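You operate a simulated robot arm through the tools that you are given. There is no shell and no other tool. Be economical: measure what you need, move in short steps, check, and stop when the job is done.

You are at the controls of a simulated robot arm. One attempt, no reset.

JOB
Put the purple tape roll on the cream paper stack. Then put the lilac poster roll on the blue card stack. Then take the cream sponge and put it on the blue pocket book. Then fetch the teal pen pot and set it on the green paper stack. Then take the purple water pot on the island table top and put it away on the drip mat. Then fetch the orange divider and set it on the wall table shelf. Then take the paper tapping block and put it on the space by the guard rail. Then take the yellow index pack on the island table top and put it away on the board of the print stand. Do these in the order given. Set down upright: lilac poster roll, cream sponge, teal pen pot, purple water pot.

Only the result counts: the job must be done as asked and must still hold three seconds after the hand-in. Knocking over, shifting, dropping, spilling or breaking anything else fails it.

ROBOT AND FRAMES
A 7-joint arm with a two-finger parallel gripper on a trunk, on a base that drives. Base frame: it is fixed to the floor where the robot stands at the start and does not move with it; the origin is under the middle of the robot, x ahead of it, y to its left, z up; the surface under the hand at the start is at about z = 861. Lengths are in mm, angles in rad, forces in N, time in s.
With the tool pointing down near the work surface it reaches from about 200 to 740 mm from the robot's upright axis, wherever it stands. Its first joint turns from -2.897 to 2.897 rad. Places, roughly: blue card stack (11x8x2 cm) [2200, 1500, 700]; blue pocket book [1000, 0, 750]; board of the print stand [-1100, 1700, 400]; cream paper stack (15x22x2 cm) [500, -300, 900]; cream sponge (8x4x6 cm) [1000, 100, 900]; drip mat (44x15 cm) [2720, -1300, 880]; green paper stack [2500, 1500, 750]; lilac poster roll (4x4x24 cm) [600, 200, 1000]; orange divider (20x3x17 cm) [1200, -900, 1000]; paper tapping block (11x3x10 cm) [1100, -1200, 900]; purple tape roll (7x7x3 cm) [500, -100, 900]; purple water pot (8x8x8 cm) [600, -500, 900]; space by the guard rail [2700, 1200, 700]; teal pen pot (8x7x10 cm) [1000, 600, 900]; wall table shelf [100, -4000, 300]; yellow index pack (8x13x2 cm) [1100, -1700, 900]. Payload 1.57 kg.
Tool frame: the origin (TCP) lies between the finger pads and is the grasp point; the fingertips stand 30 mm ahead of it; z points along the fingers, y is the line along which they close. The gripper opens to 110 mm. The fingers are 24 mm wide and 12 mm thick; the gripper's body (48 by 112 mm) begins 78 mm behind the TCP.
Orientation is that of the tool frame in the base frame, as a unit quaternion [x, y, z, w]. With the fingers straight down and closing along the base's y, the tool's x points along the base's -x, its y along +y and its z along -z.

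CONTROLS
- The arm moves only by the tool arm_command. Its argument "targets" is one flat list of numbers, 7 for each row, row after row: the shift along the base's x, y, z in units of 300 mm (1.0 is 300 mm), then the turn, a rotation vector about the base's x, y, z in units of 180 degrees (1.0 is 180 degrees), then the finger opening in mm, from 0 to 110. In form: [tx, ty, tz, ax, ay, az, gripper, tx, ty, tz, ax, ay, az, gripper, ...]. A call has 1 to 12 rows; each row is the pose to reach, as a shift and turn from the pose commanded when the call began. A call with a number of a shift or a turn outside -1 to 1 is refused whole. Each row takes 0.2 s and may step no farther than 50 mm and 0.15 rad from the row before; otherwise, or with a gripper value out of range, the whole call is refused. A pose out of reach is approached as far as the arm can. The call stops where the force on the tool passes 40 N (or 10 N more than at its start, if that is more) or the arm is blocked; 0.2 s more then pass. The fingers move at their own pace (about 45 mm/s each) and stop on an object; they squeeze with about 27 N. The grip force told is the motor's: it shows also when the fingers shut on nothing. Time passes only in rows, and 0.2 s behind the last, so rows that repeat a pose let the fingers close. It gives the time, the measured TCP pose, the force on the tool (base axes), the opening and the grip force at its end, in the units of the frame above (readings bear some noise), with the torque about the TCP (base axes, N m) and any sound that the robot's microphone picked up.
- Cameras (640 x 400 px; columns grow to the right, rows downward): "scene" is now at [17, 125.9, 1537]; the picture's right is [-0.33, -0.94, 0.00], its down [-0.68, 0.24, -0.69] and it looks along [0.65, -0.23, -0.72] (base axes); focal length 266 px, centre (320, 200). "wrist" rides on the gripper at [70, 16, -141] in the tool frame; the picture's right is [-0.23, 0.97, 0.00], its down [-0.86, -0.20, -0.48] and it looks along [-0.47, -0.11, 0.88] (tool axes); focal length 222 px, centre (320, 200). There is no depth. A picture from a camera that has moved, and an enlarged one, comes with that camera's place and axes in the base frame and with its lens.
- capture(camera): a new picture of that camera. No time passes.
- move_column(by): slides the trunk up (or, below 0, down) by that many mm; the arm and the scene camera ride with it, the base frame stays. It gives what a move gives, with no picture.
- base_move(legs): drives the robot by 1 to 6 legs, each [ahead, turn to the left] in mm and rad, along the robot's own axes; the way and the turn of a leg run together, so that a leg with both is an arc; at most 1500 mm and 3.142 rad a leg. The arm and the cameras ride along, it lands a little off, and it stops where it bumps. It gives what a move gives.
- aim_head(pan, tilt): turns the head with the scene camera to pan (to the left, within 2.705 rad either way) and tilt (down, from -0.506 to 1.204), counted from straight ahead of the robot. It gives what a move gives.
- inspect(camera, box): a new picture of the part [left, top, right, bottom] of that camera's present view, enlarged. No time passes.
- job_done(): hands the job in; it is judged then, once.

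Go step by step. Nothing tells you exact positions but the pictures and the camera data: compare them with the known pose of the tool, close in by small moves and look again before you grip or let go. The budget is 483 turns and 236 pictures, counting those below and the enlarged ones. Unless the task says otherwise, let go and move clear before handing in, and close with one line.

The tools are called as a command line: name --argument value ..., lists and objects as JSON in quotes. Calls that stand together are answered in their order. arm_command: Moves the arm, as the interface text tells. Its arguments: {"type":"object","properties":{"targets":{"type":"array"}},"required":["targets"]} The other tools are called the same way: move_column (by) slides the trunk up or down; base_move (legs) drives the base; aim_head (pan, tilt) turns the head that bears the scene camera; capture (camera) takes a picture; inspect (camera, box) takes an enlarged picture of a part of a camera's view; job_done () hands the job in.

At the start:

```text
time_s: 0.0
tool_pos: [451.7, -92.7, 1147.2]
ee_rot: [0.001, 1.0, 0.001, 0.0]
ft_force: [0.5, -0.7, -0.4]
wrist_torque: [0.02, 0.02, 0.04]
finger_gap: 110.0
finger_force: 0.1
trunk travel left (down, up): [-475.0, 115.0]
robot x, y, heading: [-2.0, -0.8, -0.002]
head pan, tilt: [-0.335, 0.812]
```

scene: 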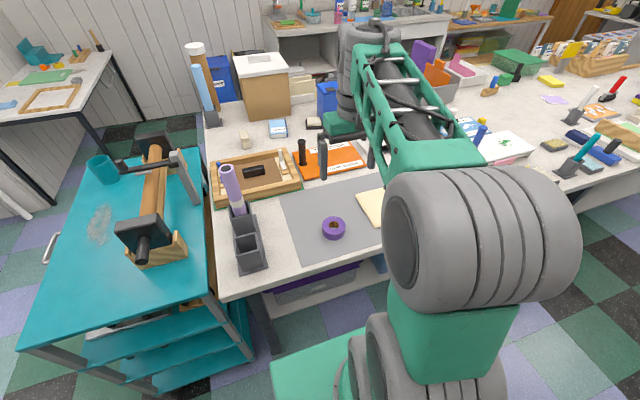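
wrist: 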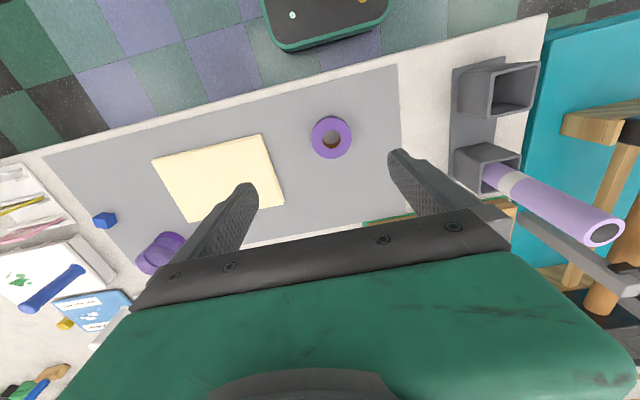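

The tape roll appears at about [480, -80] and the cream stack at about [502, -311], from both cameras. I'll lower above the roll first and look again.

arm_command --targets '[0.02, 0.01, -0.14, 0, 0, 0, 110, 0.04, 0.02, -0.28, 0, 0, 0, 110, 0.06, 0.03, -0.42, 0, 0, 0, 110, 0.093, 0.04, -0.56, 0, 0, 0, 110, 0.093, 0.04, -0.62, 0, 0, 0, 110]'

capture --camera "wrist"

capture --camera "scene"

```text
time_s: 1.2
tool_pos: [481.0, -82.7, 961.4]
ee_rot: [0.0, 1.0, 0.0, 0.0]
ft_force: [-0.8, -0.7, 0.7]
wrist_torque: [-0.02, 0.04, -0.01]
finger_gap: 110.0
finger_force: 0.0
trunk travel left (down, up): [-475.0, 115.0]
robot x, y, heading: [-0.3, -1.9, -0.0]
head pan, tilt: [-0.335, 0.812]
```

```text
233 pictures are left
camera wrist: at [411.9, -66.3, 1103.3], right [0.23, 0.97, 0.0], down [0.86, -0.2, 0.48], along [0.47, -0.11, -0.88], focal length 222 px, centre (320, 200)
```

wrist: 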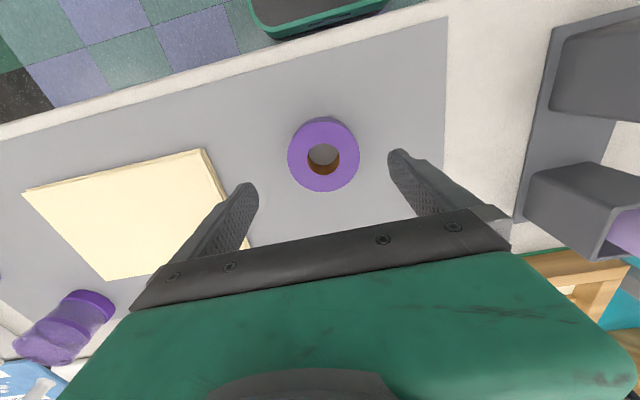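

```text
232 pictures are left
camera scene: at [17.2, 125.9, 1537.1], right [-0.33, -0.94, 0.0], down [-0.68, 0.24, -0.69], along [0.65, -0.23, -0.72], focal length 266 px, centre (320, 200)
```

scene: 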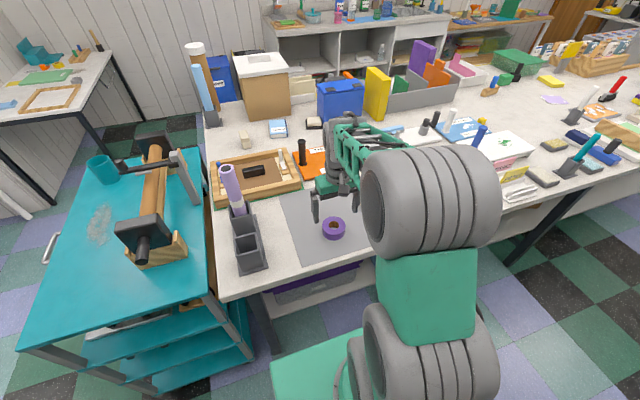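

The roll centre reads [477, -79]. I'll descend and grip.

arm_command --targets '[-0.01, 0.012, -0.11, 0, 0, 0, 110, -0.013, 0.012, -0.222, 0, 0, 0, 110, -0.013, 0.012, -0.222, 0, 0, 0, 60, -0.013, 0.012, -0.222, 0, 0, 0, 60, -0.013, 0.012, -0.222, 0, 0, 0, 50, -0.013, 0.012, -0.222, 0, 0, 0, 50]'

capture --camera "wrist"

```text
time_s: 2.6
tool_pos: [477.3, -77.3, 894.6]
ee_rot: [0.0, 1.0, 0.0, 0.0]
ft_force: [1.4, -1.0, -0.8]
wrist_torque: [0.01, 0.01, 0.01]
finger_gap: 68.9
finger_force: 26.1
trunk travel left (down, up): [-475.0, 115.0]
robot x, y, heading: [3.3, -2.4, 0.001]
head pan, tilt: [-0.335, 0.812]
```

```text
231 pictures are left
camera wrist: at [408.8, -63.0, 1036.6], right [0.23, 0.97, 0.0], down [0.86, -0.2, 0.48], along [0.47, -0.11, -0.88], focal length 222 px, centre (320, 200)
```

wrist: 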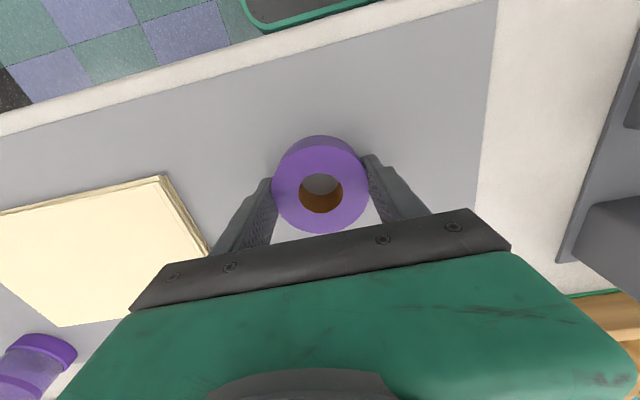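

Gripped at 69 mm. The stack centre is about [516, -306], so I'll lift, carry, and lower to just above it.

arm_command --targets '[0, 0, 0.1, 0, 0, 0, 50, 0, 0, 0.22, 0, 0, 0, 50, 0.02, -0.14, 0.22, 0, 0, 0, 50, 0.04, -0.28, 0.22, 0, 0, 0, 50, 0.06, -0.42, 0.22, 0, 0, 0, 50, 0.08, -0.56, 0.22, 0, 0, 0, 50, 0.1, -0.68, 0.22, 0, 0, 0, 50, 0.127, -0.76, 0.22, 0, 0, 0, 50, 0.127, -0.76, 0.15, 0, 0, 0, 50, 0.127, -0.76, 0.1, 0, 0, 0, 50]'

capture --camera "wrist"

```text
time_s: 4.8
tool_pos: [516.6, -306.7, 924.9]
ee_rot: [-0.001, 1.0, 0.0, 0.0]
ft_force: [0.4, 0.4, 0.0]
wrist_torque: [0.0, 0.0, -0.01]
finger_gap: 50.0
finger_force: 0.1
trunk travel left (down, up): [-475.0, 115.0]
robot x, y, heading: [3.3, -3.9, 0.004]
head pan, tilt: [-0.335, 0.812]
```

```text
230 pictures are left
camera wrist: at [447.2, -290.6, 1066.6], right [0.23, 0.97, 0.0], down [0.86, -0.2, 0.48], along [0.47, -0.11, -0.88], focal length 222 px, centre (320, 200)
```

wrist: 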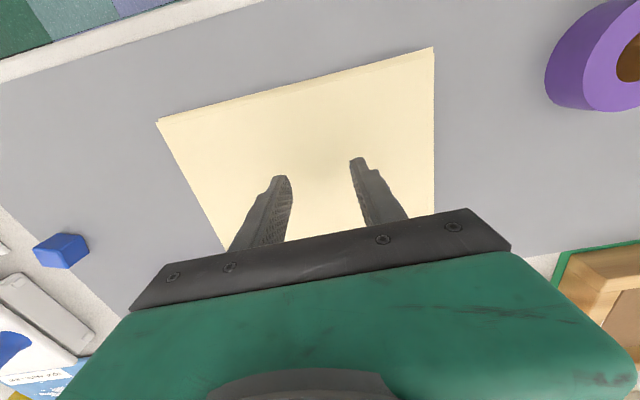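

The roll slipped out at the lift and is still near its old place. I'll go back and look, then regrip lower with a slower lift.

arm_command --targets '[0, 0, 0.1, 0, 0, 0, 110, 0, 0.0, 0.2, 0, 0, 0, 110, -0.02, 0.15, 0.2, 0, 0, 0, 110, -0.05, 0.3, 0.2, 0, 0, 0, 110, -0.08, 0.45, 0.2, 0, 0, 0, 110, -0.1, 0.6, 0.2, 0, 0, 0, 110, -0.127, 0.75, 0.2, 0, 0, 0, 110]'

capture --camera "wrist"

```text
time_s: 6.4
tool_pos: [478.5, -80.3, 984.6]
ee_rot: [0.0, 1.0, 0.0, 0.0]
ft_force: [0.3, -0.6, -0.6]
wrist_torque: [0.04, 0.05, 0.02]
finger_gap: 110.0
finger_force: 0.0
trunk travel left (down, up): [-475.0, 115.0]
robot x, y, heading: [-2.5, 0.1, -0.003]
head pan, tilt: [-0.335, 0.812]
```

```text
229 pictures are left
camera wrist: at [408.4, -64.0, 1126.7], right [0.23, 0.97, 0.0], down [0.86, -0.2, 0.48], along [0.47, -0.11, -0.88], focal length 222 px, centre (320, 200)
```

wrist: 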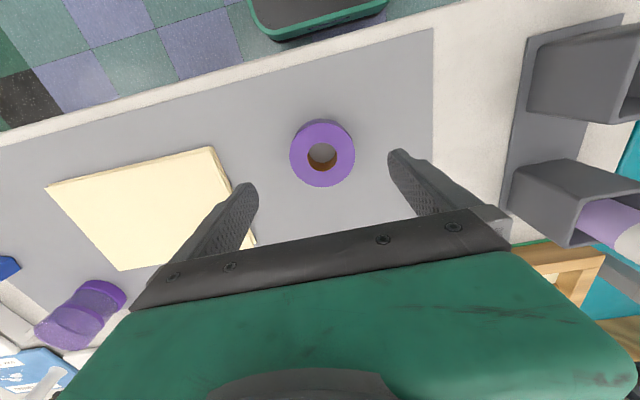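

Roll centre is about [480, -78]. I'll descend lower and close fully, then lift slowly.

arm_command --targets '[0.005, 0.007, -0.15, 0, 0, 0, 110, 0.005, 0.007, -0.29, 0, 0, 0, 110, 0.005, 0.007, -0.31, 0, 0, 0, 110, 0.005, 0.007, -0.31, 0, 0, 0, 0, 0.005, 0.007, -0.31, 0, 0, 0, 0, 0.005, 0.007, -0.31, 0, 0, 0, 0, 0.005, 0.007, -0.31, 0, 0, 0, 0, 0.005, 0.007, -0.29, 0, 0, 0, 0, 0.005, 0.007, -0.26, 0, 0, 0, 0, 0.005, 0.007, -0.22, 0, 0, 0, 0]'

capture --camera "wrist"

```text
time_s: 8.6
tool_pos: [477.7, -78.0, 918.6]
ee_rot: [0.0, 1.0, 0.0, 0.0]
ft_force: [0.6, 0.1, -0.1]
wrist_torque: [0.0, 0.01, 0.01]
finger_gap: 66.6
finger_force: 27.2
trunk travel left (down, up): [-475.0, 115.0]
robot x, y, heading: [2.4, 0.8, -0.003]
head pan, tilt: [-0.335, 0.812]
```

```text
228 pictures are left
camera wrist: at [409.2, -62.1, 1060.8], right [0.23, 0.97, 0.0], down [0.86, -0.2, 0.48], along [0.47, -0.11, -0.88], focal length 222 px, centre (320, 200)
```

wrist: 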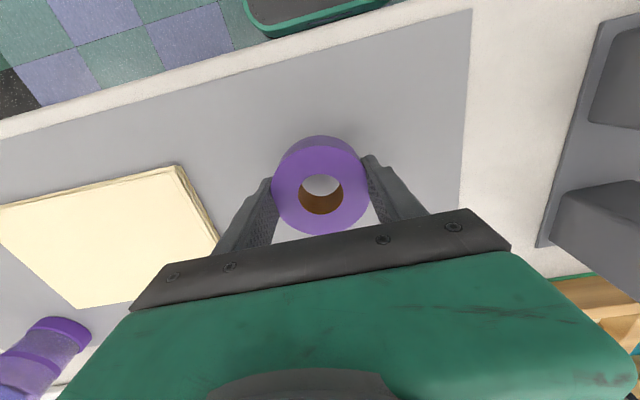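

The roll came up this time. I'll carry it to the stack gently.

arm_command --targets '[0.0, 0, 0.07, 0, 0, 0, 0, 0.01, -0.06, 0.1, 0, 0, 0, 0, 0.03, -0.16, 0.1, 0, 0, 0, 0, 0.05, -0.27, 0.1, 0, 0, 0, 0, 0.07, -0.38, 0.1, 0, 0, 0, 0, 0.09, -0.49, 0.1, 0, 0, 0, 0, 0.1, -0.6, 0.1, 0, 0, 0, 0, 0.12, -0.69, 0.1, 0, 0, 0, 0, 0.128, -0.74, 0.1, 0, 0, 0, 0, 0.128, -0.76, 0.06, 0, 0, 0, 0, 0.128, -0.76, 0.03, 0, 0, 0, 0]'

capture --camera "wrist"

```text
time_s: 11.0
tool_pos: [517.2, -307.3, 928.3]
ee_rot: [0.0, 1.0, 0.0, 0.0]
ft_force: [-0.2, -0.7, 0.1]
wrist_torque: [-0.01, 0.0, -0.02]
finger_gap: 66.7
finger_force: 27.0
trunk travel left (down, up): [-475.0, 115.0]
robot x, y, heading: [-2.3, 2.4, 0.0]
head pan, tilt: [-0.335, 0.812]
```

```text
227 pictures are left
camera wrist: at [448.6, -291.1, 1070.1], right [0.23, 0.97, 0.0], down [0.86, -0.2, 0.48], along [0.47, -0.11, -0.88], focal length 222 px, centre (320, 200)
```

wrist: 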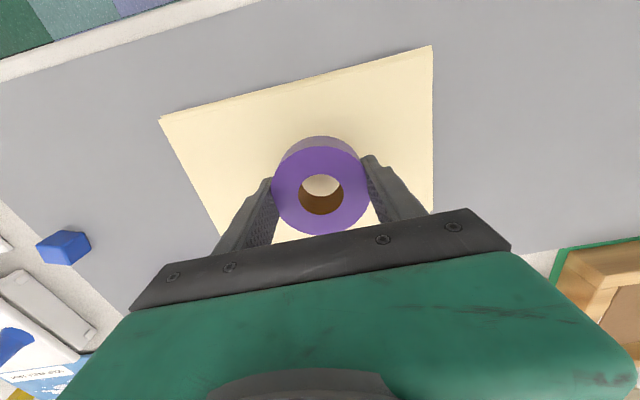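

Over the stack. Lowering slowly, then checking the force.

arm_command --targets '[0, 0, -0.02, 0, 0, 0, 0, 0, 0, -0.033, 0, 0, 0, 0, 0, 0, -0.04, 0, 0, 0, 0]'

```text
time_s: 11.8
tool_pos: [515.9, -306.6, 915.2]
ee_rot: [0.0, 1.0, 0.0, 0.0]
ft_force: [0.7, -0.7, -1.1]
wrist_torque: [-0.01, 0.0, 0.0]
finger_gap: 66.6
finger_force: 27.3
trunk travel left (down, up): [-475.0, 115.0]
robot x, y, heading: [1.4, 1.0, 0.002]
head pan, tilt: [-0.335, 0.812]
```

No contact yet; a few millimetres more.

arm_command --targets '[0, 0, -0.004, 0, 0, 0, 0, 0, 0, -0.008, 0, 0, 0, 0, 0, 0, -0.012, 0, 0, 0, 0]'

```text
time_s: 12.6
tool_pos: [517.9, -307.6, 913.3]
ee_rot: [0.001, 1.0, 0.0, 0.0]
ft_force: [0.3, -0.4, -0.3]
wrist_torque: [0.0, 0.02, -0.01]
finger_gap: 66.3
finger_force: 27.1
trunk travel left (down, up): [-475.0, 115.0]
robot x, y, heading: [0.5, 2.6, 0.001]
head pan, tilt: [-0.335, 0.812]
```

arm_command --targets '[0, 0, -0.005, 0, 0, 0, 0, 0, 0, -0.01, 0, 0, 0, 0]'

```text
time_s: 13.2
tool_pos: [517.1, -306.8, 909.4]
ee_rot: [0.0, 1.0, 0.0, 0.0]
ft_force: [-0.5, 0.6, -1.0]
wrist_torque: [-0.02, -0.01, 0.0]
finger_gap: 66.6
finger_force: 27.2
trunk travel left (down, up): [-475.0, 115.0]
robot x, y, heading: [3.6, -4.0, -0.001]
head pan, tilt: [-0.335, 0.812]
```

arm_command --targets '[0, 0, -0.006, 0, 0, 0, 0, 0, 0, -0.012, 0, 0, 0, 0]'

capture --camera "wrist"

```text
time_s: 13.8
tool_pos: [517.8, -307.0, 905.2]
ee_rot: [0.0, 1.0, 0.0, 0.0]
ft_force: [-0.9, 0.2, -0.9]
wrist_torque: [-0.01, -0.02, -0.01]
finger_gap: 66.4
finger_force: 26.9
trunk travel left (down, up): [-475.0, 115.0]
robot x, y, heading: [-4.1, 1.7, -0.002]
head pan, tilt: [-0.335, 0.812]
```

```text
226 pictures are left
camera wrist: at [448.5, -291.1, 1047.6], right [0.23, 0.97, 0.0], down [0.86, -0.2, 0.48], along [0.47, -0.11, -0.88], focal length 222 px, centre (320, 200)
```

wrist: 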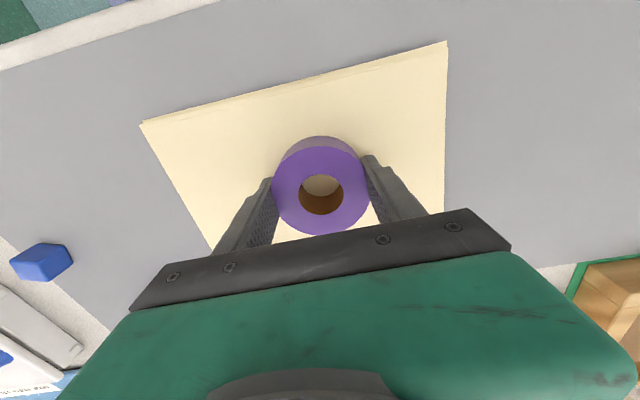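

The stack is thin. Continuing down.

arm_command --targets '[0, 0, -0.005, 0, 0, 0, 0, 0, 0, -0.01, 0, 0, 0, 0]'

```text
time_s: 14.4
tool_pos: [516.4, -306.2, 903.4]
ee_rot: [0.0, 1.0, -0.001, 0.0]
ft_force: [-2.0, 0.6, 5.5]
wrist_torque: [0.18, 0.1, 0.05]
finger_gap: 66.1
finger_force: 26.9
trunk travel left (down, up): [-475.0, 115.0]
robot x, y, heading: [2.7, 0.1, 0.001]
head pan, tilt: [-0.335, 0.812]
```

Contact. Releasing and lifting clear.

arm_command --targets '[0, 0, 0, 0, 0, 0, 80, 0, 0, 0, 0, 0, 0, 90, 0, 0, 0.0, 0, 0, 0, 110, 0, 0, 0.05, 0, 0, 0, 110, 0, 0, 0.15, 0, 0, 0, 110, 0, 0, 0.3, 0, 0, 0, 110]'

capture --camera "wrist"

aim_head --pan 0.3 --tilt 0.7

capture --camera "scene"

```text
time_s: 15.8
tool_pos: [515.5, -305.8, 994.3]
ee_rot: [0.0, 1.0, 0.0, -0.001]
ft_force: [0.2, 0.3, 0.3]
wrist_torque: [0.0, 0.0, 0.01]
finger_gap: 110.1
finger_force: 0.1
trunk travel left (down, up): [-475.0, 115.0]
robot x, y, heading: [4.6, -0.1, -0.003]
head pan, tilt: [-0.335, 0.812]
```

```text
225 pictures are left
camera wrist: at [448.1, -291.6, 1136.9], right [0.23, 0.97, 0.0], down [0.86, -0.2, 0.48], along [0.46, -0.11, -0.88], focal length 222 px, centre (320, 200)
```

wrist: 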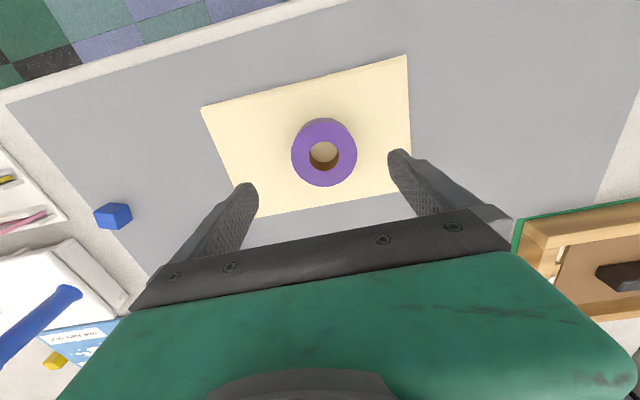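

```text
time_s: 16.8
tool_pos: [517.7, -307.9, 994.6]
ee_rot: [0.0, 1.0, 0.0, 0.0]
ft_force: [-0.3, -0.4, -0.2]
wrist_torque: [0.03, -0.02, -0.01]
finger_gap: 110.3
finger_force: 0.0
trunk travel left (down, up): [-475.0, 115.0]
robot x, y, heading: [2.9, -1.5, 0.001]
head pan, tilt: [0.3, 0.7]
```

```text
224 pictures are left
camera scene: at [22.5, 177.2, 1546.2], right [0.29, -0.96, 0.0], down [-0.62, -0.19, -0.76], along [0.73, 0.23, -0.64], focal length 266 px, centre (320, 200)
```

scene: 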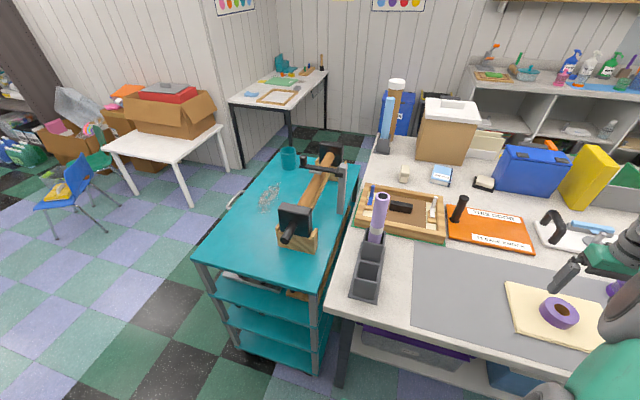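

The tape roll sits on the cream stack. Now I inspect the lilac poster roll in its holder and the desk beyond.

inspect --camera "scene" --box '[310, 160, 470, 310]'

inspect --camera "scene" --box '[210, 40, 350, 150]'

```text
2.67 times, centred on (390, 235) of scene
camera zoom: at [22.5, 177.2, 1546.2], right [0.29, -0.96, 0.0], down [-0.62, -0.19, -0.76], along [0.73, 0.23, -0.64], focal length 710 px, centre (133, 107)
```

zoom: 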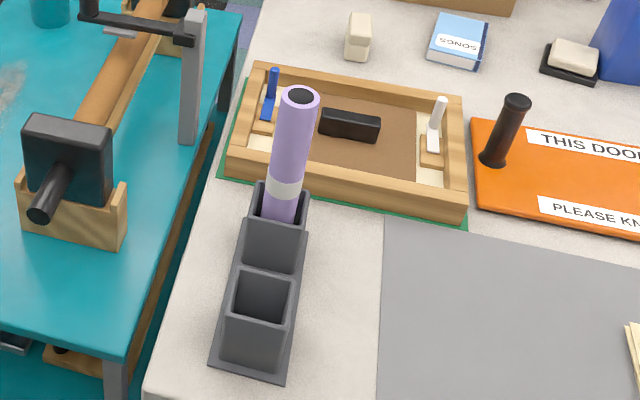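

```text
3.64 times, centred on (280, 95) of scene
camera zoom: at [22.5, 177.2, 1546.2], right [0.29, -0.96, 0.0], down [-0.62, -0.19, -0.76], along [0.73, 0.23, -0.64], focal length 968 px, centre (466, 582)
```

zoom: 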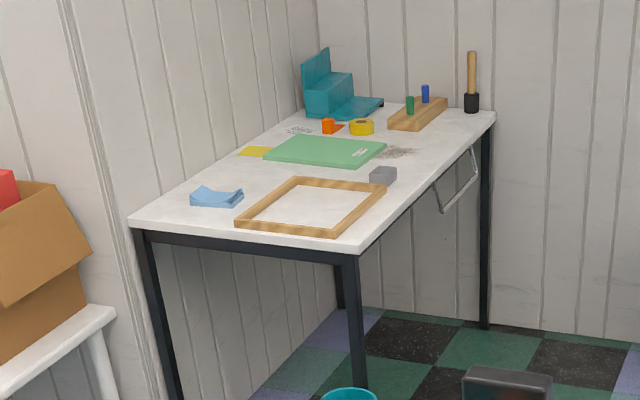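

The roll stands in the rear socket at about [595, 180], top about z 1100. I'll move the arm up and over there, then look.

arm_command --targets '[0.03, 0, 0.15, 0, 0, 0, 110, 0.06, 0, 0.3, 0, 0, 0, 110, 0.09, 0.05, 0.43, 0, 0, 0, 110, 0.12, 0.15, 0.53, 0, 0, 0, 110, 0.15, 0.28, 0.6, 0, 0, 0, 110, 0.18, 0.42, 0.62, 0, 0, 0, 110, 0.2, 0.57, 0.62, 0, 0, 0, 110, 0.22, 0.72, 0.62, 0, 0, 0, 110, 0.24, 0.86, 0.62, 0, 0, 0, 110, 0.26, 1.0, 0.62, 0, 0, 0, 110]'

arm_command --targets '[0, 0.15, 0, 0, 0, 0, 110, 0, 0.3, 0, 0, 0, 0, 110]'

capture --camera "wrist"

capture --camera "scene"

```text
time_s: 19.0
tool_pos: [593.4, -5.2, 1179.3]
ee_rot: [0.0, 1.0, -0.001, 0.0]
ft_force: [-0.3, -0.7, -0.3]
wrist_torque: [0.0, 0.0, 0.01]
finger_gap: 109.9
finger_force: 0.0
trunk travel left (down, up): [-475.0, 115.0]
robot x, y, heading: [3.3, 1.4, -0.001]
head pan, tilt: [0.3, 0.7]
```

```text
time_s: 19.6
tool_pos: [591.2, 85.4, 1181.2]
ee_rot: [0.0, 1.0, -0.001, 0.0]
ft_force: [-0.1, 0.1, 0.2]
wrist_torque: [-0.01, 0.01, -0.03]
finger_gap: 109.9
finger_force: 0.0
trunk travel left (down, up): [-475.0, 115.0]
robot x, y, heading: [3.7, 2.1, 0.001]
head pan, tilt: [0.3, 0.7]
```

```text
221 pictures are left
camera wrist: at [522.4, 101.6, 1322.6], right [0.23, 0.97, 0.0], down [0.86, -0.2, 0.48], along [0.47, -0.11, -0.88], focal length 222 px, centre (320, 200)
```

wrist: 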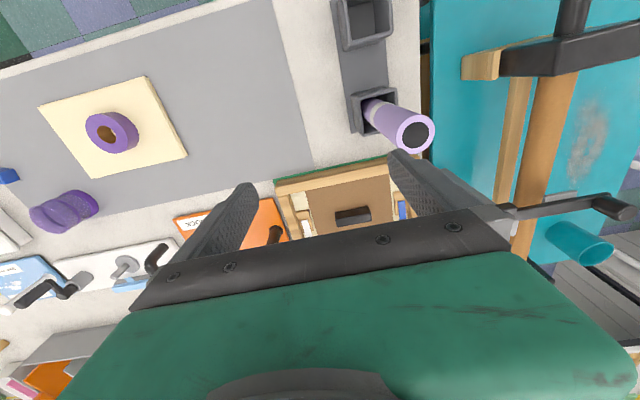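

```text
220 pictures are left
camera scene: at [22.5, 178.2, 1546.1], right [0.3, -0.96, 0.0], down [-0.62, -0.19, -0.76], along [0.73, 0.23, -0.64], focal length 266 px, centre (320, 200)
```

scene: 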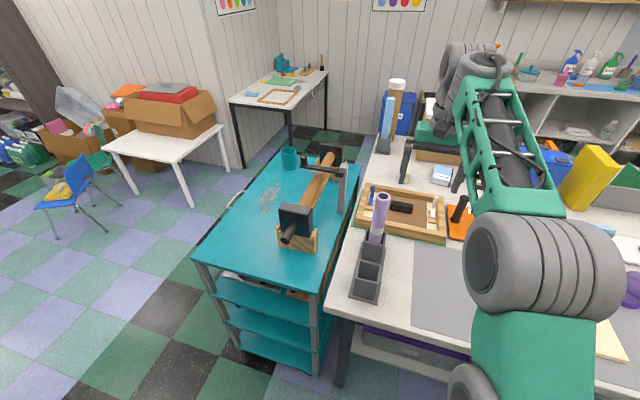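

The roll is vertical at about [588, 178]. Moving over it, descending to grip near its top.

arm_command --targets '[-0.005, 0.15, 0, 0, 0, 0, 110, -0.01, 0.31, 0, 0, 0, 0, 110, -0.01, 0.31, -0.13, 0, 0, 0, 110]'

capture --camera "wrist"

```text
time_s: 20.4
tool_pos: [591.1, 175.1, 1141.1]
ee_rot: [0.0, 1.0, 0.001, 0.0]
ft_force: [-0.1, -0.6, 0.2]
wrist_torque: [-0.01, -0.02, 0.01]
finger_gap: 109.9
finger_force: 0.0
trunk travel left (down, up): [-475.0, 115.0]
robot x, y, heading: [-1.6, -3.1, 0.007]
head pan, tilt: [0.3, 0.7]
```

```text
219 pictures are left
camera wrist: at [522.5, 191.0, 1283.2], right [0.23, 0.97, 0.0], down [0.85, -0.2, 0.48], along [0.47, -0.11, -0.88], focal length 222 px, centre (320, 200)
```

wrist: 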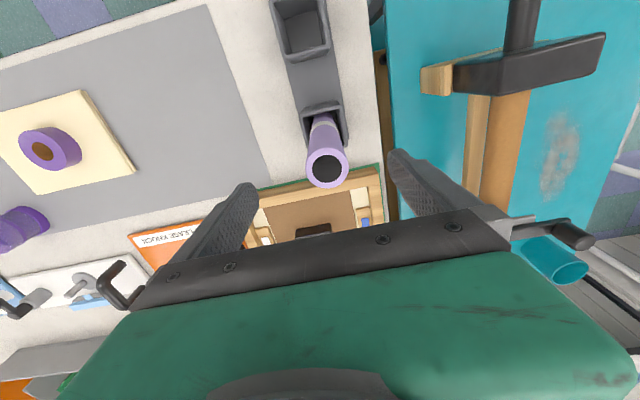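

arm_command --targets '[-0.004, 0.018, -0.12, 0, 0, 0, 110, -0.004, 0.018, -0.243, 0, 0, 0, 110, -0.004, 0.018, -0.243, 0, 0, 0, 0, -0.004, 0.018, -0.243, 0, 0, 0, 0, -0.004, 0.018, -0.243, 0, 0, 0, 0, -0.004, 0.018, -0.243, 0, 0, 0, 0, -0.004, 0.018, -0.243, 0, 0, 0, 0]'

capture --camera "wrist"

```text
time_s: 22.0
tool_pos: [589.4, 182.8, 1066.6]
ee_rot: [0.0, 1.0, 0.0, 0.0]
ft_force: [-0.3, 0.2, 0.9]
wrist_torque: [0.12, 0.04, 0.02]
finger_gap: 37.2
finger_force: 19.5
trunk travel left (down, up): [-475.0, 115.0]
robot x, y, heading: [-5.4, -1.0, 0.001]
head pan, tilt: [0.3, 0.7]
```

```text
218 pictures are left
camera wrist: at [521.3, 199.0, 1209.6], right [0.23, 0.97, 0.0], down [0.86, -0.2, 0.48], along [0.47, -0.11, -0.88], focal length 222 px, centre (320, 200)
```

wrist: 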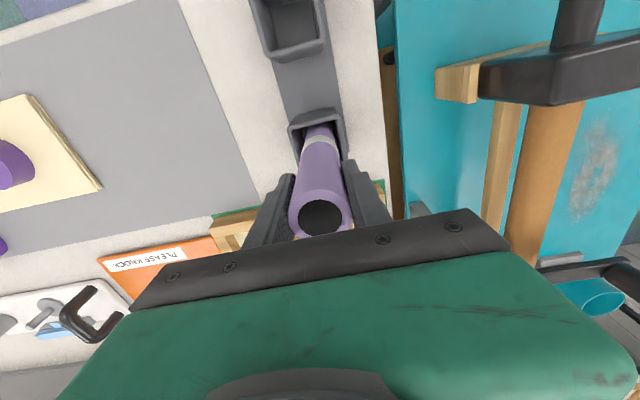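

Gripped. Lifting slowly straight out of the socket.

arm_command --targets '[0, 0, 0, 0, 0, 0, 0, 0, 0, 0.03, 0, 0, 0, 0, 0, 0, 0.08, 0, 0, 0, 0, 0, 0, 0.14, 0, 0, 0, 0, 0, 0, 0.21, 0, 0, 0, 0, 0, 0, 0.28, 0, 0, 0, 0, 0, 0, 0.35, 0, 0, 0, 0, 0, 0, 0.42, 0, 0, 0, 0, 0, 0, 0.48, 0, 0, 0, 0]'

capture --camera "scene"

```text
time_s: 24.0
tool_pos: [589.6, 181.6, 1212.2]
ee_rot: [0.001, 1.0, 0.0, 0.001]
ft_force: [-0.5, 0.9, -0.3]
wrist_torque: [-0.01, -0.02, 0.0]
finger_gap: 36.6
finger_force: 27.0
trunk travel left (down, up): [-475.0, 115.0]
robot x, y, heading: [0.5, -3.5, 0.001]
head pan, tilt: [0.3, 0.7]
```

```text
217 pictures are left
camera scene: at [22.7, 177.6, 1546.2], right [0.3, -0.96, 0.0], down [-0.62, -0.19, -0.76], along [0.73, 0.23, -0.64], focal length 266 px, centre (320, 200)
```

scene: 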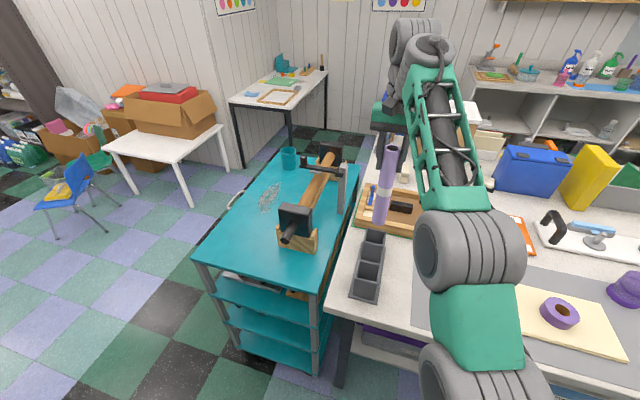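

The roll is free. I'll tuck the arm closer to the robot before driving.

arm_command --targets '[-0.08, -0.04, 0, 0, 0, 0, 0, -0.18, -0.08, 0, 0, 0, 0, 0, -0.3, -0.13, 0, 0, 0, 0, 0, -0.42, -0.18, 0, 0, 0, 0, 0, -0.54, -0.24, 0, 0, 0, 0, 0, -0.66, -0.3, 0, 0, 0, 0, 0, -0.78, -0.36, 0, 0, 0, 0, 0, -0.86, -0.4, 0, 0, 0, 0, 0]'

aim_head --pan 1.0 --tilt 0.6

capture --camera "scene"

```text
time_s: 25.8
tool_pos: [331.5, 59.7, 1212.5]
ee_rot: [-0.001, 1.0, 0.001, 0.0]
ft_force: [0.6, -0.7, -1.1]
wrist_torque: [0.01, -0.03, -0.01]
finger_gap: 36.5
finger_force: 27.4
trunk travel left (down, up): [-475.0, 115.0]
robot x, y, heading: [3.2, -1.6, 0.007]
head pan, tilt: [0.3, 0.7]
```

```text
time_s: 26.9
tool_pos: [332.9, 61.0, 1211.5]
ee_rot: [0.0, 1.0, 0.0, 0.0]
ft_force: [0.1, 0.4, -1.2]
wrist_torque: [-0.02, 0.02, 0.01]
finger_gap: 36.5
finger_force: 27.6
trunk travel left (down, up): [-475.0, 115.0]
robot x, y, heading: [2.7, -5.3, 0.0]
head pan, tilt: [1.0, 0.6]
```

```text
216 pictures are left
camera scene: at [-10.9, 226.7, 1554.8], right [0.84, -0.54, 0.0], down [-0.31, -0.48, -0.82], along [0.45, 0.69, -0.57], focal length 266 px, centre (320, 200)
```

scene: 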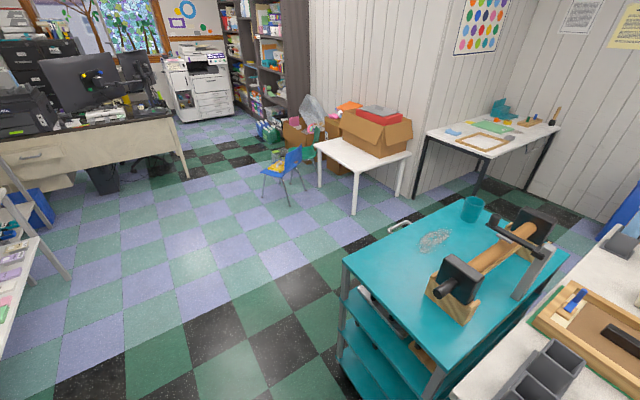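

The corridor between the cart (y below 800) and the white table (y above 1650) leads to the desk. I'll turn left, drive 1200, then turn back to face the desk.

base_move --legs '[[0, 1.57], [1200, 0], [0, -1.57]]'

aim_head --pan 0.2 --tilt 0.5

capture --camera "scene"

```text
time_s: 40.8
tool_pos: [343.2, 1275.1, 1211.4]
ee_rot: [0.018, 1.0, 0.0, 0.0]
ft_force: [0.6, 0.3, 0.0]
wrist_torque: [-0.01, -0.01, -0.04]
finger_gap: 36.8
finger_force: 26.8
trunk travel left (down, up): [-475.0, 115.0]
robot x, y, heading: [8.5, 1226.0, -0.032]
head pan, tilt: [1.0, 0.6]
```

```text
time_s: 41.9
tool_pos: [343.1, 1275.0, 1211.1]
ee_rot: [0.017, 1.0, 0.0, 0.0]
ft_force: [0.1, -0.3, 0.2]
wrist_torque: [-0.01, -0.01, 0.04]
finger_gap: 36.8
finger_force: 27.2
trunk travel left (down, up): [-475.0, 115.0]
robot x, y, heading: [9.8, 1226.1, -0.036]
head pan, tilt: [0.201, 0.499]
```

```text
215 pictures are left
camera scene: at [46.0, 1395.5, 1563.9], right [0.17, -0.99, 0.0], down [-0.47, -0.08, -0.88], along [0.87, 0.15, -0.48], focal length 266 px, centre (320, 200)
```

scene: 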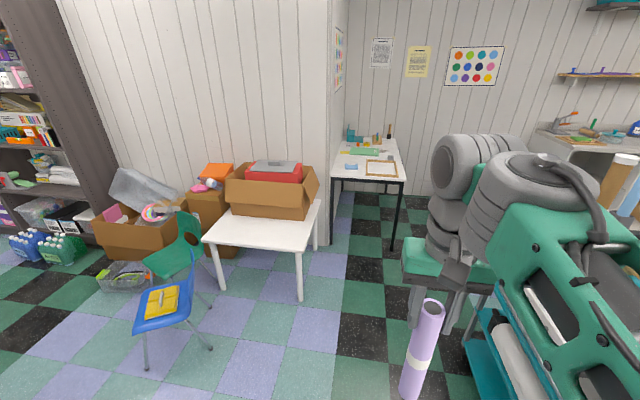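

Robot is at [9, 1226]. The way to the desk is clear; I'll drive 1550 ahead, curving slightly left.

base_move --legs '[[0, 0.08], [1500, 0], [50, -0.045]]'

aim_head --pan 0.2 --tilt 0.7

capture --camera "scene"

```text
time_s: 50.2
tool_pos: [1858.8, 1387.7, 1211.4]
ee_rot: [-0.014, 1.0, -0.001, 0.0]
ft_force: [0.6, 0.5, -0.3]
wrist_torque: [0.02, 0.02, 0.04]
finger_gap: 36.9
finger_force: 27.0
trunk travel left (down, up): [-475.0, 115.0]
robot x, y, heading: [1530.7, 1319.4, 0.033]
head pan, tilt: [0.201, 0.499]
```

```text
time_s: 50.9
tool_pos: [1860.3, 1388.4, 1210.9]
ee_rot: [-0.015, 1.0, 0.0, 0.0]
ft_force: [-0.1, 0.7, 0.5]
wrist_torque: [-0.01, 0.02, -0.04]
finger_gap: 36.7
finger_force: 26.7
trunk travel left (down, up): [-475.0, 115.0]
robot x, y, heading: [1526.5, 1317.8, 0.028]
head pan, tilt: [0.201, 0.7]
```

```text
214 pictures are left
camera scene: at [1547.8, 1487.5, 1546.2], right [0.23, -0.97, 0.0], down [-0.63, -0.15, -0.77], along [0.74, 0.18, -0.64], focal length 266 px, centre (320, 200)
```

scene: 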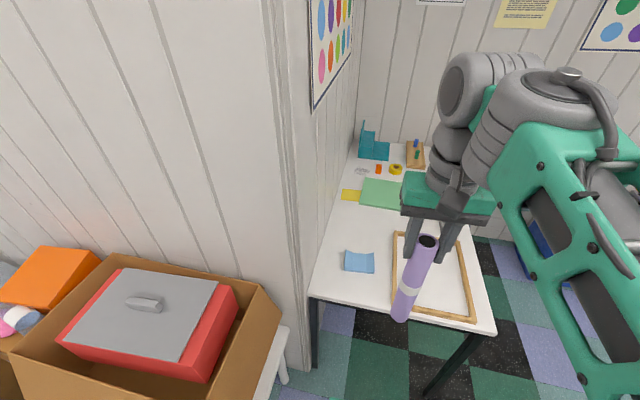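

The blue card stack is at about [2170, 1487] on a desk top at z about 720. I'll creep 80 mm closer and then view it with the wrist camera from above.

base_move --legs '[[90, 0]]'

aim_head --pan 0.3 --tilt 0.9

capture --camera "scene"

capture --camera "wrist"

```text
time_s: 52.0
tool_pos: [1948.4, 1390.8, 1211.6]
ee_rot: [-0.016, 1.0, -0.001, -0.001]
ft_force: [1.0, 0.7, -0.7]
wrist_torque: [0.01, 0.02, 0.0]
finger_gap: 36.9
finger_force: 27.2
trunk travel left (down, up): [-475.0, 115.0]
robot x, y, heading: [1616.9, 1324.4, 0.033]
head pan, tilt: [0.201, 0.7]
```

```text
time_s: 52.8
tool_pos: [1949.0, 1391.2, 1210.9]
ee_rot: [-0.016, 1.0, -0.001, 0.0]
ft_force: [0.1, 0.0, -1.2]
wrist_torque: [0.0, -0.07, -0.01]
finger_gap: 37.0
finger_force: 26.9
trunk travel left (down, up): [-475.0, 115.0]
robot x, y, heading: [1620.1, 1320.8, 0.032]
head pan, tilt: [0.3, 0.901]
```

```text
213 pictures are left
camera scene: at [1625.5, 1495.3, 1530.1], right [0.33, -0.95, 0.0], down [-0.74, -0.25, -0.62], along [0.59, 0.2, -0.78], focal length 266 px, centre (320, 200)
```

scene: 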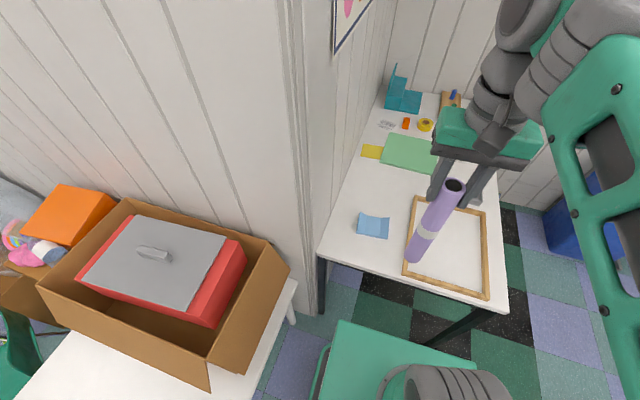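

```text
212 pictures are left
camera wrist: at [1878.7, 1405.3, 1353.9], right [0.2, 0.98, 0.0], down [0.86, -0.17, 0.48], along [0.47, -0.1, -0.88], focal length 222 px, centre (320, 200)
```

wrist: 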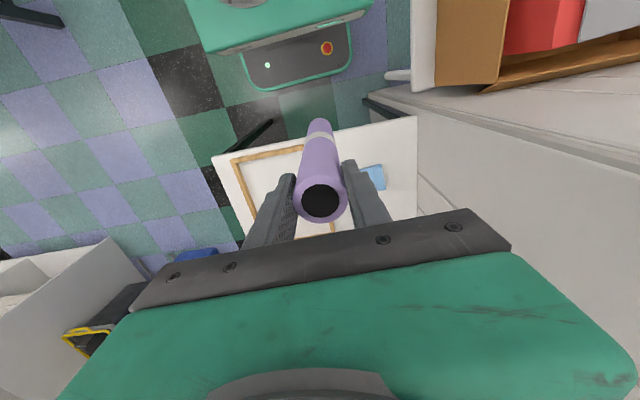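

Stack centre is about [2176, 1483]. Moving the roll above it and halfway down.

arm_command --targets '[0.1, 0.04, 0, 0, 0, 0, 0, 0.22, 0.09, 0, 0, 0, 0, 0, 0.35, 0.14, 0, 0, 0, 0, 0, 0.48, 0.19, 0, 0, 0, 0, 0, 0.61, 0.25, 0, 0, 0, 0, 0, 0.71, 0.29, 0, 0, 0, 0, 0, 0.757, 0.307, -0.05, 0, 0, 0, 0, 0.757, 0.307, -0.16, 0, 0, 0, 0, 0.757, 0.307, -0.28, 0, 0, 0, 0, 0.757, 0.307, -0.4, 0, 0, 0, 0, 0.757, 0.307, -0.52, 0, 0, 0, 0, 0.757, 0.307, -0.6, 0, 0, 0, 0]'

capture --camera "wrist"

inspect --camera "scene" --box '[310, 130, 510, 280]'

```text
time_s: 55.4
tool_pos: [2177.0, 1484.0, 1031.1]
ee_rot: [-0.015, 1.0, 0.0, 0.0]
ft_force: [0.9, -0.2, -0.9]
wrist_torque: [0.01, 0.01, -0.01]
finger_gap: 36.7
finger_force: 27.0
trunk travel left (down, up): [-475.0, 115.0]
robot x, y, heading: [1619.6, 1325.1, 0.029]
head pan, tilt: [0.3, 0.901]
```

```text
211 pictures are left
camera wrist: at [2107.8, 1497.5, 1172.6], right [0.2, 0.98, 0.0], down [0.86, -0.17, 0.48], along [0.47, -0.1, -0.88], focal length 222 px, centre (320, 200)
```

wrist: 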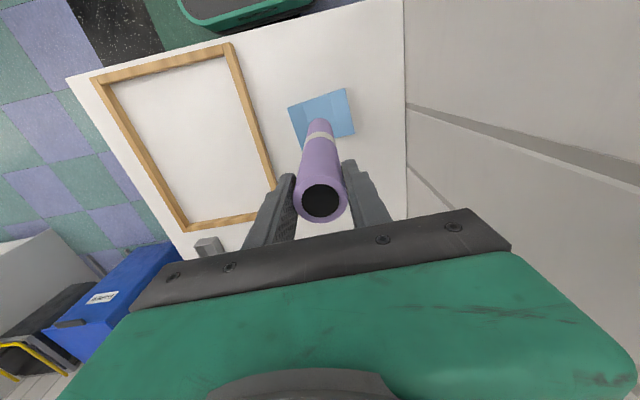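

```text
2.67 times, centred on (410, 205) of scene
camera zoom: at [1625.7, 1495.4, 1530.0], right [0.33, -0.95, 0.0], down [-0.74, -0.26, -0.62], along [0.59, 0.2, -0.78], focal length 710 px, centre (80, 187)
```

zoom: 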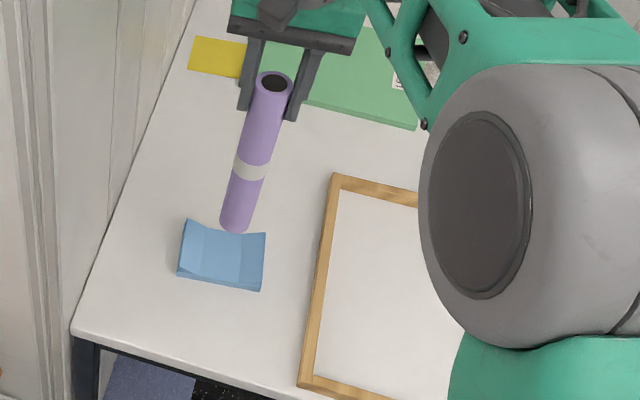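

inspect --camera "scene" --box '[345, 200, 405, 245]'

inspect --camera "wrist" --box '[270, 70, 370, 150]'

```text
8.89 times, centred on (375, 222) of scene
camera zoom: at [1625.7, 1495.4, 1530.0], right [0.33, -0.95, 0.0], down [-0.74, -0.26, -0.62], along [0.59, 0.2, -0.78], focal length 2365 px, centre (-169, 0)
```

zoom: 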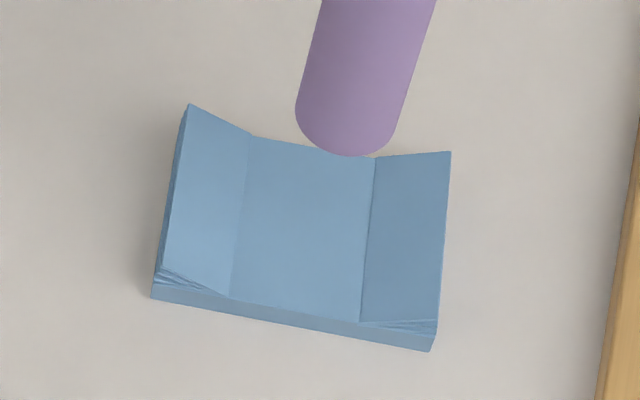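

```text
5.00 times, centred on (320, 110) of wrist
camera zoom: at [2107.8, 1497.5, 1172.6], right [0.2, 0.98, 0.0], down [0.86, -0.17, 0.48], along [0.47, -0.1, -0.88], focal length 1111 px, centre (320, 650)
```

zoom: 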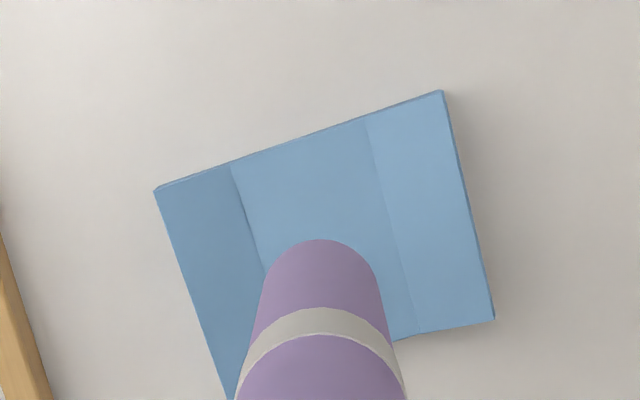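

The card stack's ends curl up; its flat middle centre is about [2175, 1481], right below. The roll has slid in the grip so its bottom is about 226 below the TCP. Lowering slowly with a check.

arm_command --targets '[0, -0.004, -0.06, 0, 0, 0, 0, 0, -0.008, -0.12, 0, 0, 0, 0, 0, -0.008, -0.17, 0, 0, 0, 0, 0, -0.008, -0.19, 0, 0, 0, 0]'

inspect --camera "scene" --box '[345, 190, 413, 241]'

inspect --camera "wrist" --box '[260, 70, 380, 166]'

```text
time_s: 56.4
tool_pos: [2175.8, 1480.9, 973.8]
ee_rot: [-0.016, 1.0, 0.0, 0.0]
ft_force: [0.1, 0.8, -0.2]
wrist_torque: [-0.03, 0.01, -0.02]
finger_gap: 36.6
finger_force: 26.8
trunk travel left (down, up): [-475.0, 115.0]
robot x, y, heading: [1620.3, 1320.1, 0.029]
head pan, tilt: [0.3, 0.901]
```

```text
7.84 times, centred on (379, 216) of scene
camera zoom: at [1625.6, 1495.4, 1530.0], right [0.33, -0.95, 0.0], down [-0.74, -0.26, -0.62], along [0.59, 0.2, -0.78], focal length 2087 px, centre (-143, 78)
```

zoom: 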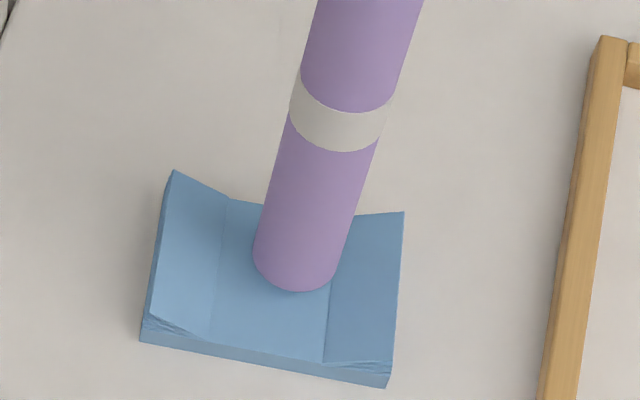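

```text
4.17 times, centred on (320, 118) of wrist
camera zoom: at [2107.1, 1494.9, 1116.4], right [0.2, 0.98, 0.0], down [0.86, -0.17, 0.48], along [0.47, -0.1, -0.88], focal length 926 px, centre (320, 542)
```

zoom: 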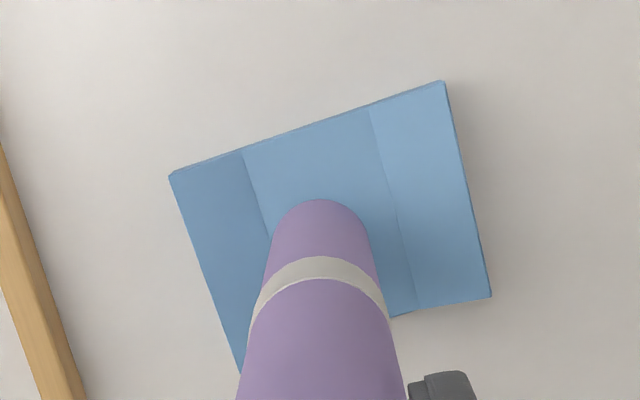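

The roll needs about 5 mm toward +y. Correcting, then lowering to contact in small steps.

arm_command --targets '[0, 0.017, 0, 0, 0, 0, 0, 0, 0.017, -0.02, 0, 0, 0, 0]'

arm_command --targets '[0, 0, -0.005, 0, 0, 0, 0, 0, 0, -0.01, 0, 0, 0, 0]'

arm_command --targets '[0, 0, -0.004, 0, 0, 0, 0, 0, 0, -0.008, 0, 0, 0, 0]'

inspect --camera "scene" --box '[345, 190, 413, 241]'

```text
time_s: 57.0
tool_pos: [2176.0, 1486.3, 968.9]
ee_rot: [-0.017, 1.0, -0.001, -0.001]
ft_force: [-0.3, -0.5, 0.0]
wrist_torque: [-0.01, 0.0, 0.04]
finger_gap: 36.6
finger_force: 27.1
trunk travel left (down, up): [-475.0, 115.0]
robot x, y, heading: [1618.1, 1318.6, 0.03]
head pan, tilt: [0.3, 0.901]
```

```text
time_s: 57.6
tool_pos: [2175.1, 1485.9, 965.6]
ee_rot: [-0.016, 1.0, -0.001, -0.001]
ft_force: [0.4, 0.3, 0.1]
wrist_torque: [0.02, 0.0, 0.01]
finger_gap: 37.0
finger_force: 26.6
trunk travel left (down, up): [-475.0, 115.0]
robot x, y, heading: [1618.3, 1322.5, 0.029]
head pan, tilt: [0.3, 0.901]
```

```text
time_s: 58.2
tool_pos: [2175.0, 1486.5, 963.5]
ee_rot: [-0.016, 1.0, -0.001, -0.001]
ft_force: [-0.2, 0.6, -0.1]
wrist_torque: [0.01, 0.01, -0.03]
finger_gap: 36.9
finger_force: 27.1
trunk travel left (down, up): [-475.0, 115.0]
robot x, y, heading: [1616.2, 1318.0, 0.034]
head pan, tilt: [0.3, 0.901]
```

```text
7.84 times, centred on (379, 216) of scene
camera zoom: at [1625.5, 1495.4, 1530.0], right [0.33, -0.95, 0.0], down [-0.74, -0.26, -0.62], along [0.59, 0.2, -0.78], focal length 2087 px, centre (-143, 78)
```

zoom: 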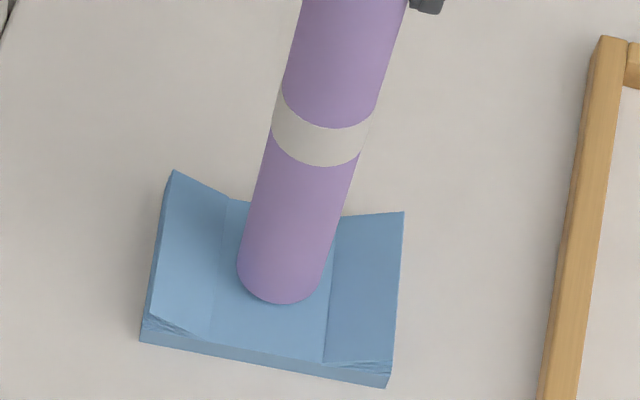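

Centred well now. Continuing down to contact.

arm_command --targets '[0, 0, -0.006, 0, 0, 0, 0, 0, 0, -0.012, 0, 0, 0, 0]'

arm_command --targets '[0, 0, -0.005, 0, 0, 0, 0, 0, 0, -0.01, 0, 0, 0, 0]'

arm_command --targets '[0, 0, -0.004, 0, 0, 0, 0, 0, 0, -0.008, 0, 0, 0, 0]'

```text
time_s: 58.8
tool_pos: [2176.0, 1485.5, 959.7]
ee_rot: [-0.015, 1.0, 0.0, 0.0]
ft_force: [1.0, -0.6, -0.2]
wrist_torque: [0.01, -0.03, 0.0]
finger_gap: 37.0
finger_force: 27.0
trunk travel left (down, up): [-475.0, 115.0]
robot x, y, heading: [1618.3, 1320.3, 0.028]
head pan, tilt: [0.3, 0.901]
```

```text
time_s: 59.4
tool_pos: [2174.8, 1486.5, 958.4]
ee_rot: [-0.016, 1.0, 0.001, 0.0]
ft_force: [-1.6, -1.2, 6.5]
wrist_torque: [-0.19, 0.33, 0.02]
finger_gap: 36.9
finger_force: 26.9
trunk travel left (down, up): [-475.0, 115.0]
robot x, y, heading: [1616.7, 1322.7, 0.031]
head pan, tilt: [0.3, 0.901]
```

```text
time_s: 60.0
tool_pos: [2174.2, 1486.1, 957.7]
ee_rot: [-0.015, 1.0, 0.0, 0.003]
ft_force: [-0.8, -1.5, 24.0]
wrist_torque: [-0.52, 0.22, -0.02]
finger_gap: 37.0
finger_force: 27.0
trunk travel left (down, up): [-475.0, 115.0]
robot x, y, heading: [1617.2, 1317.6, 0.03]
head pan, tilt: [0.3, 0.901]
```

Firm contact. Easing up 2 mm, releasing, checking.

arm_command --targets '[0, 0, 0.007, 0, 0, 0, 0, 0, 0, 0.007, 0, 0, 0, 40, 0, 0, 0.007, 0, 0, 0, 50, 0, 0, 0.007, 0, 0, 0, 80, 0, 0, 0.007, 0, 0, 0, 110, 0, 0, 0.007, 0, 0, 0, 110]'

capture --camera "scene"

capture --camera "wrist"

```text
time_s: 61.4
tool_pos: [2175.0, 1486.2, 956.5]
ee_rot: [-0.016, 1.0, -0.001, 0.0]
ft_force: [-1.2, 0.0, 0.0]
wrist_torque: [-0.04, -0.02, -0.02]
finger_gap: 110.0
finger_force: 0.2
trunk travel left (down, up): [-475.0, 115.0]
robot x, y, heading: [1612.6, 1321.2, 0.032]
head pan, tilt: [0.3, 0.901]
```

```text
204 pictures are left
camera scene: at [1625.5, 1495.3, 1530.0], right [0.33, -0.95, 0.0], down [-0.74, -0.26, -0.62], along [0.59, 0.2, -0.78], focal length 266 px, centre (320, 200)
```

scene: 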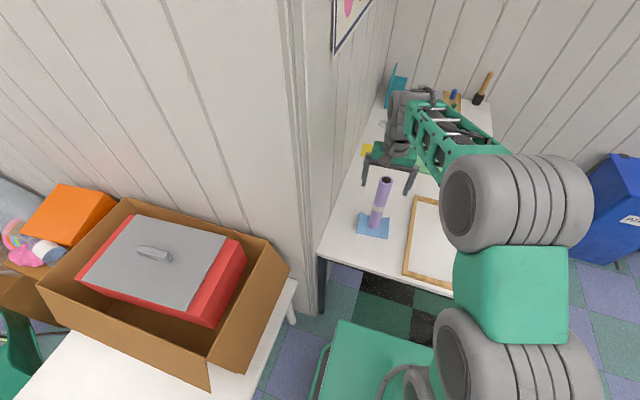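

```text
203 pictures are left
camera wrist: at [2105.8, 1500.2, 1098.5], right [0.2, 0.98, 0.0], down [0.86, -0.17, 0.48], along [0.47, -0.1, -0.88], focal length 222 px, centre (320, 200)
```

wrist: 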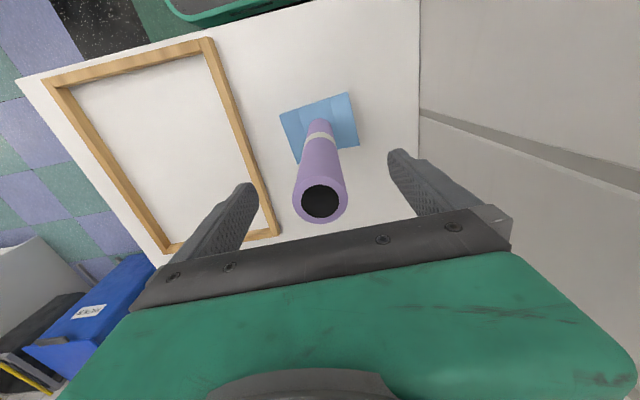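

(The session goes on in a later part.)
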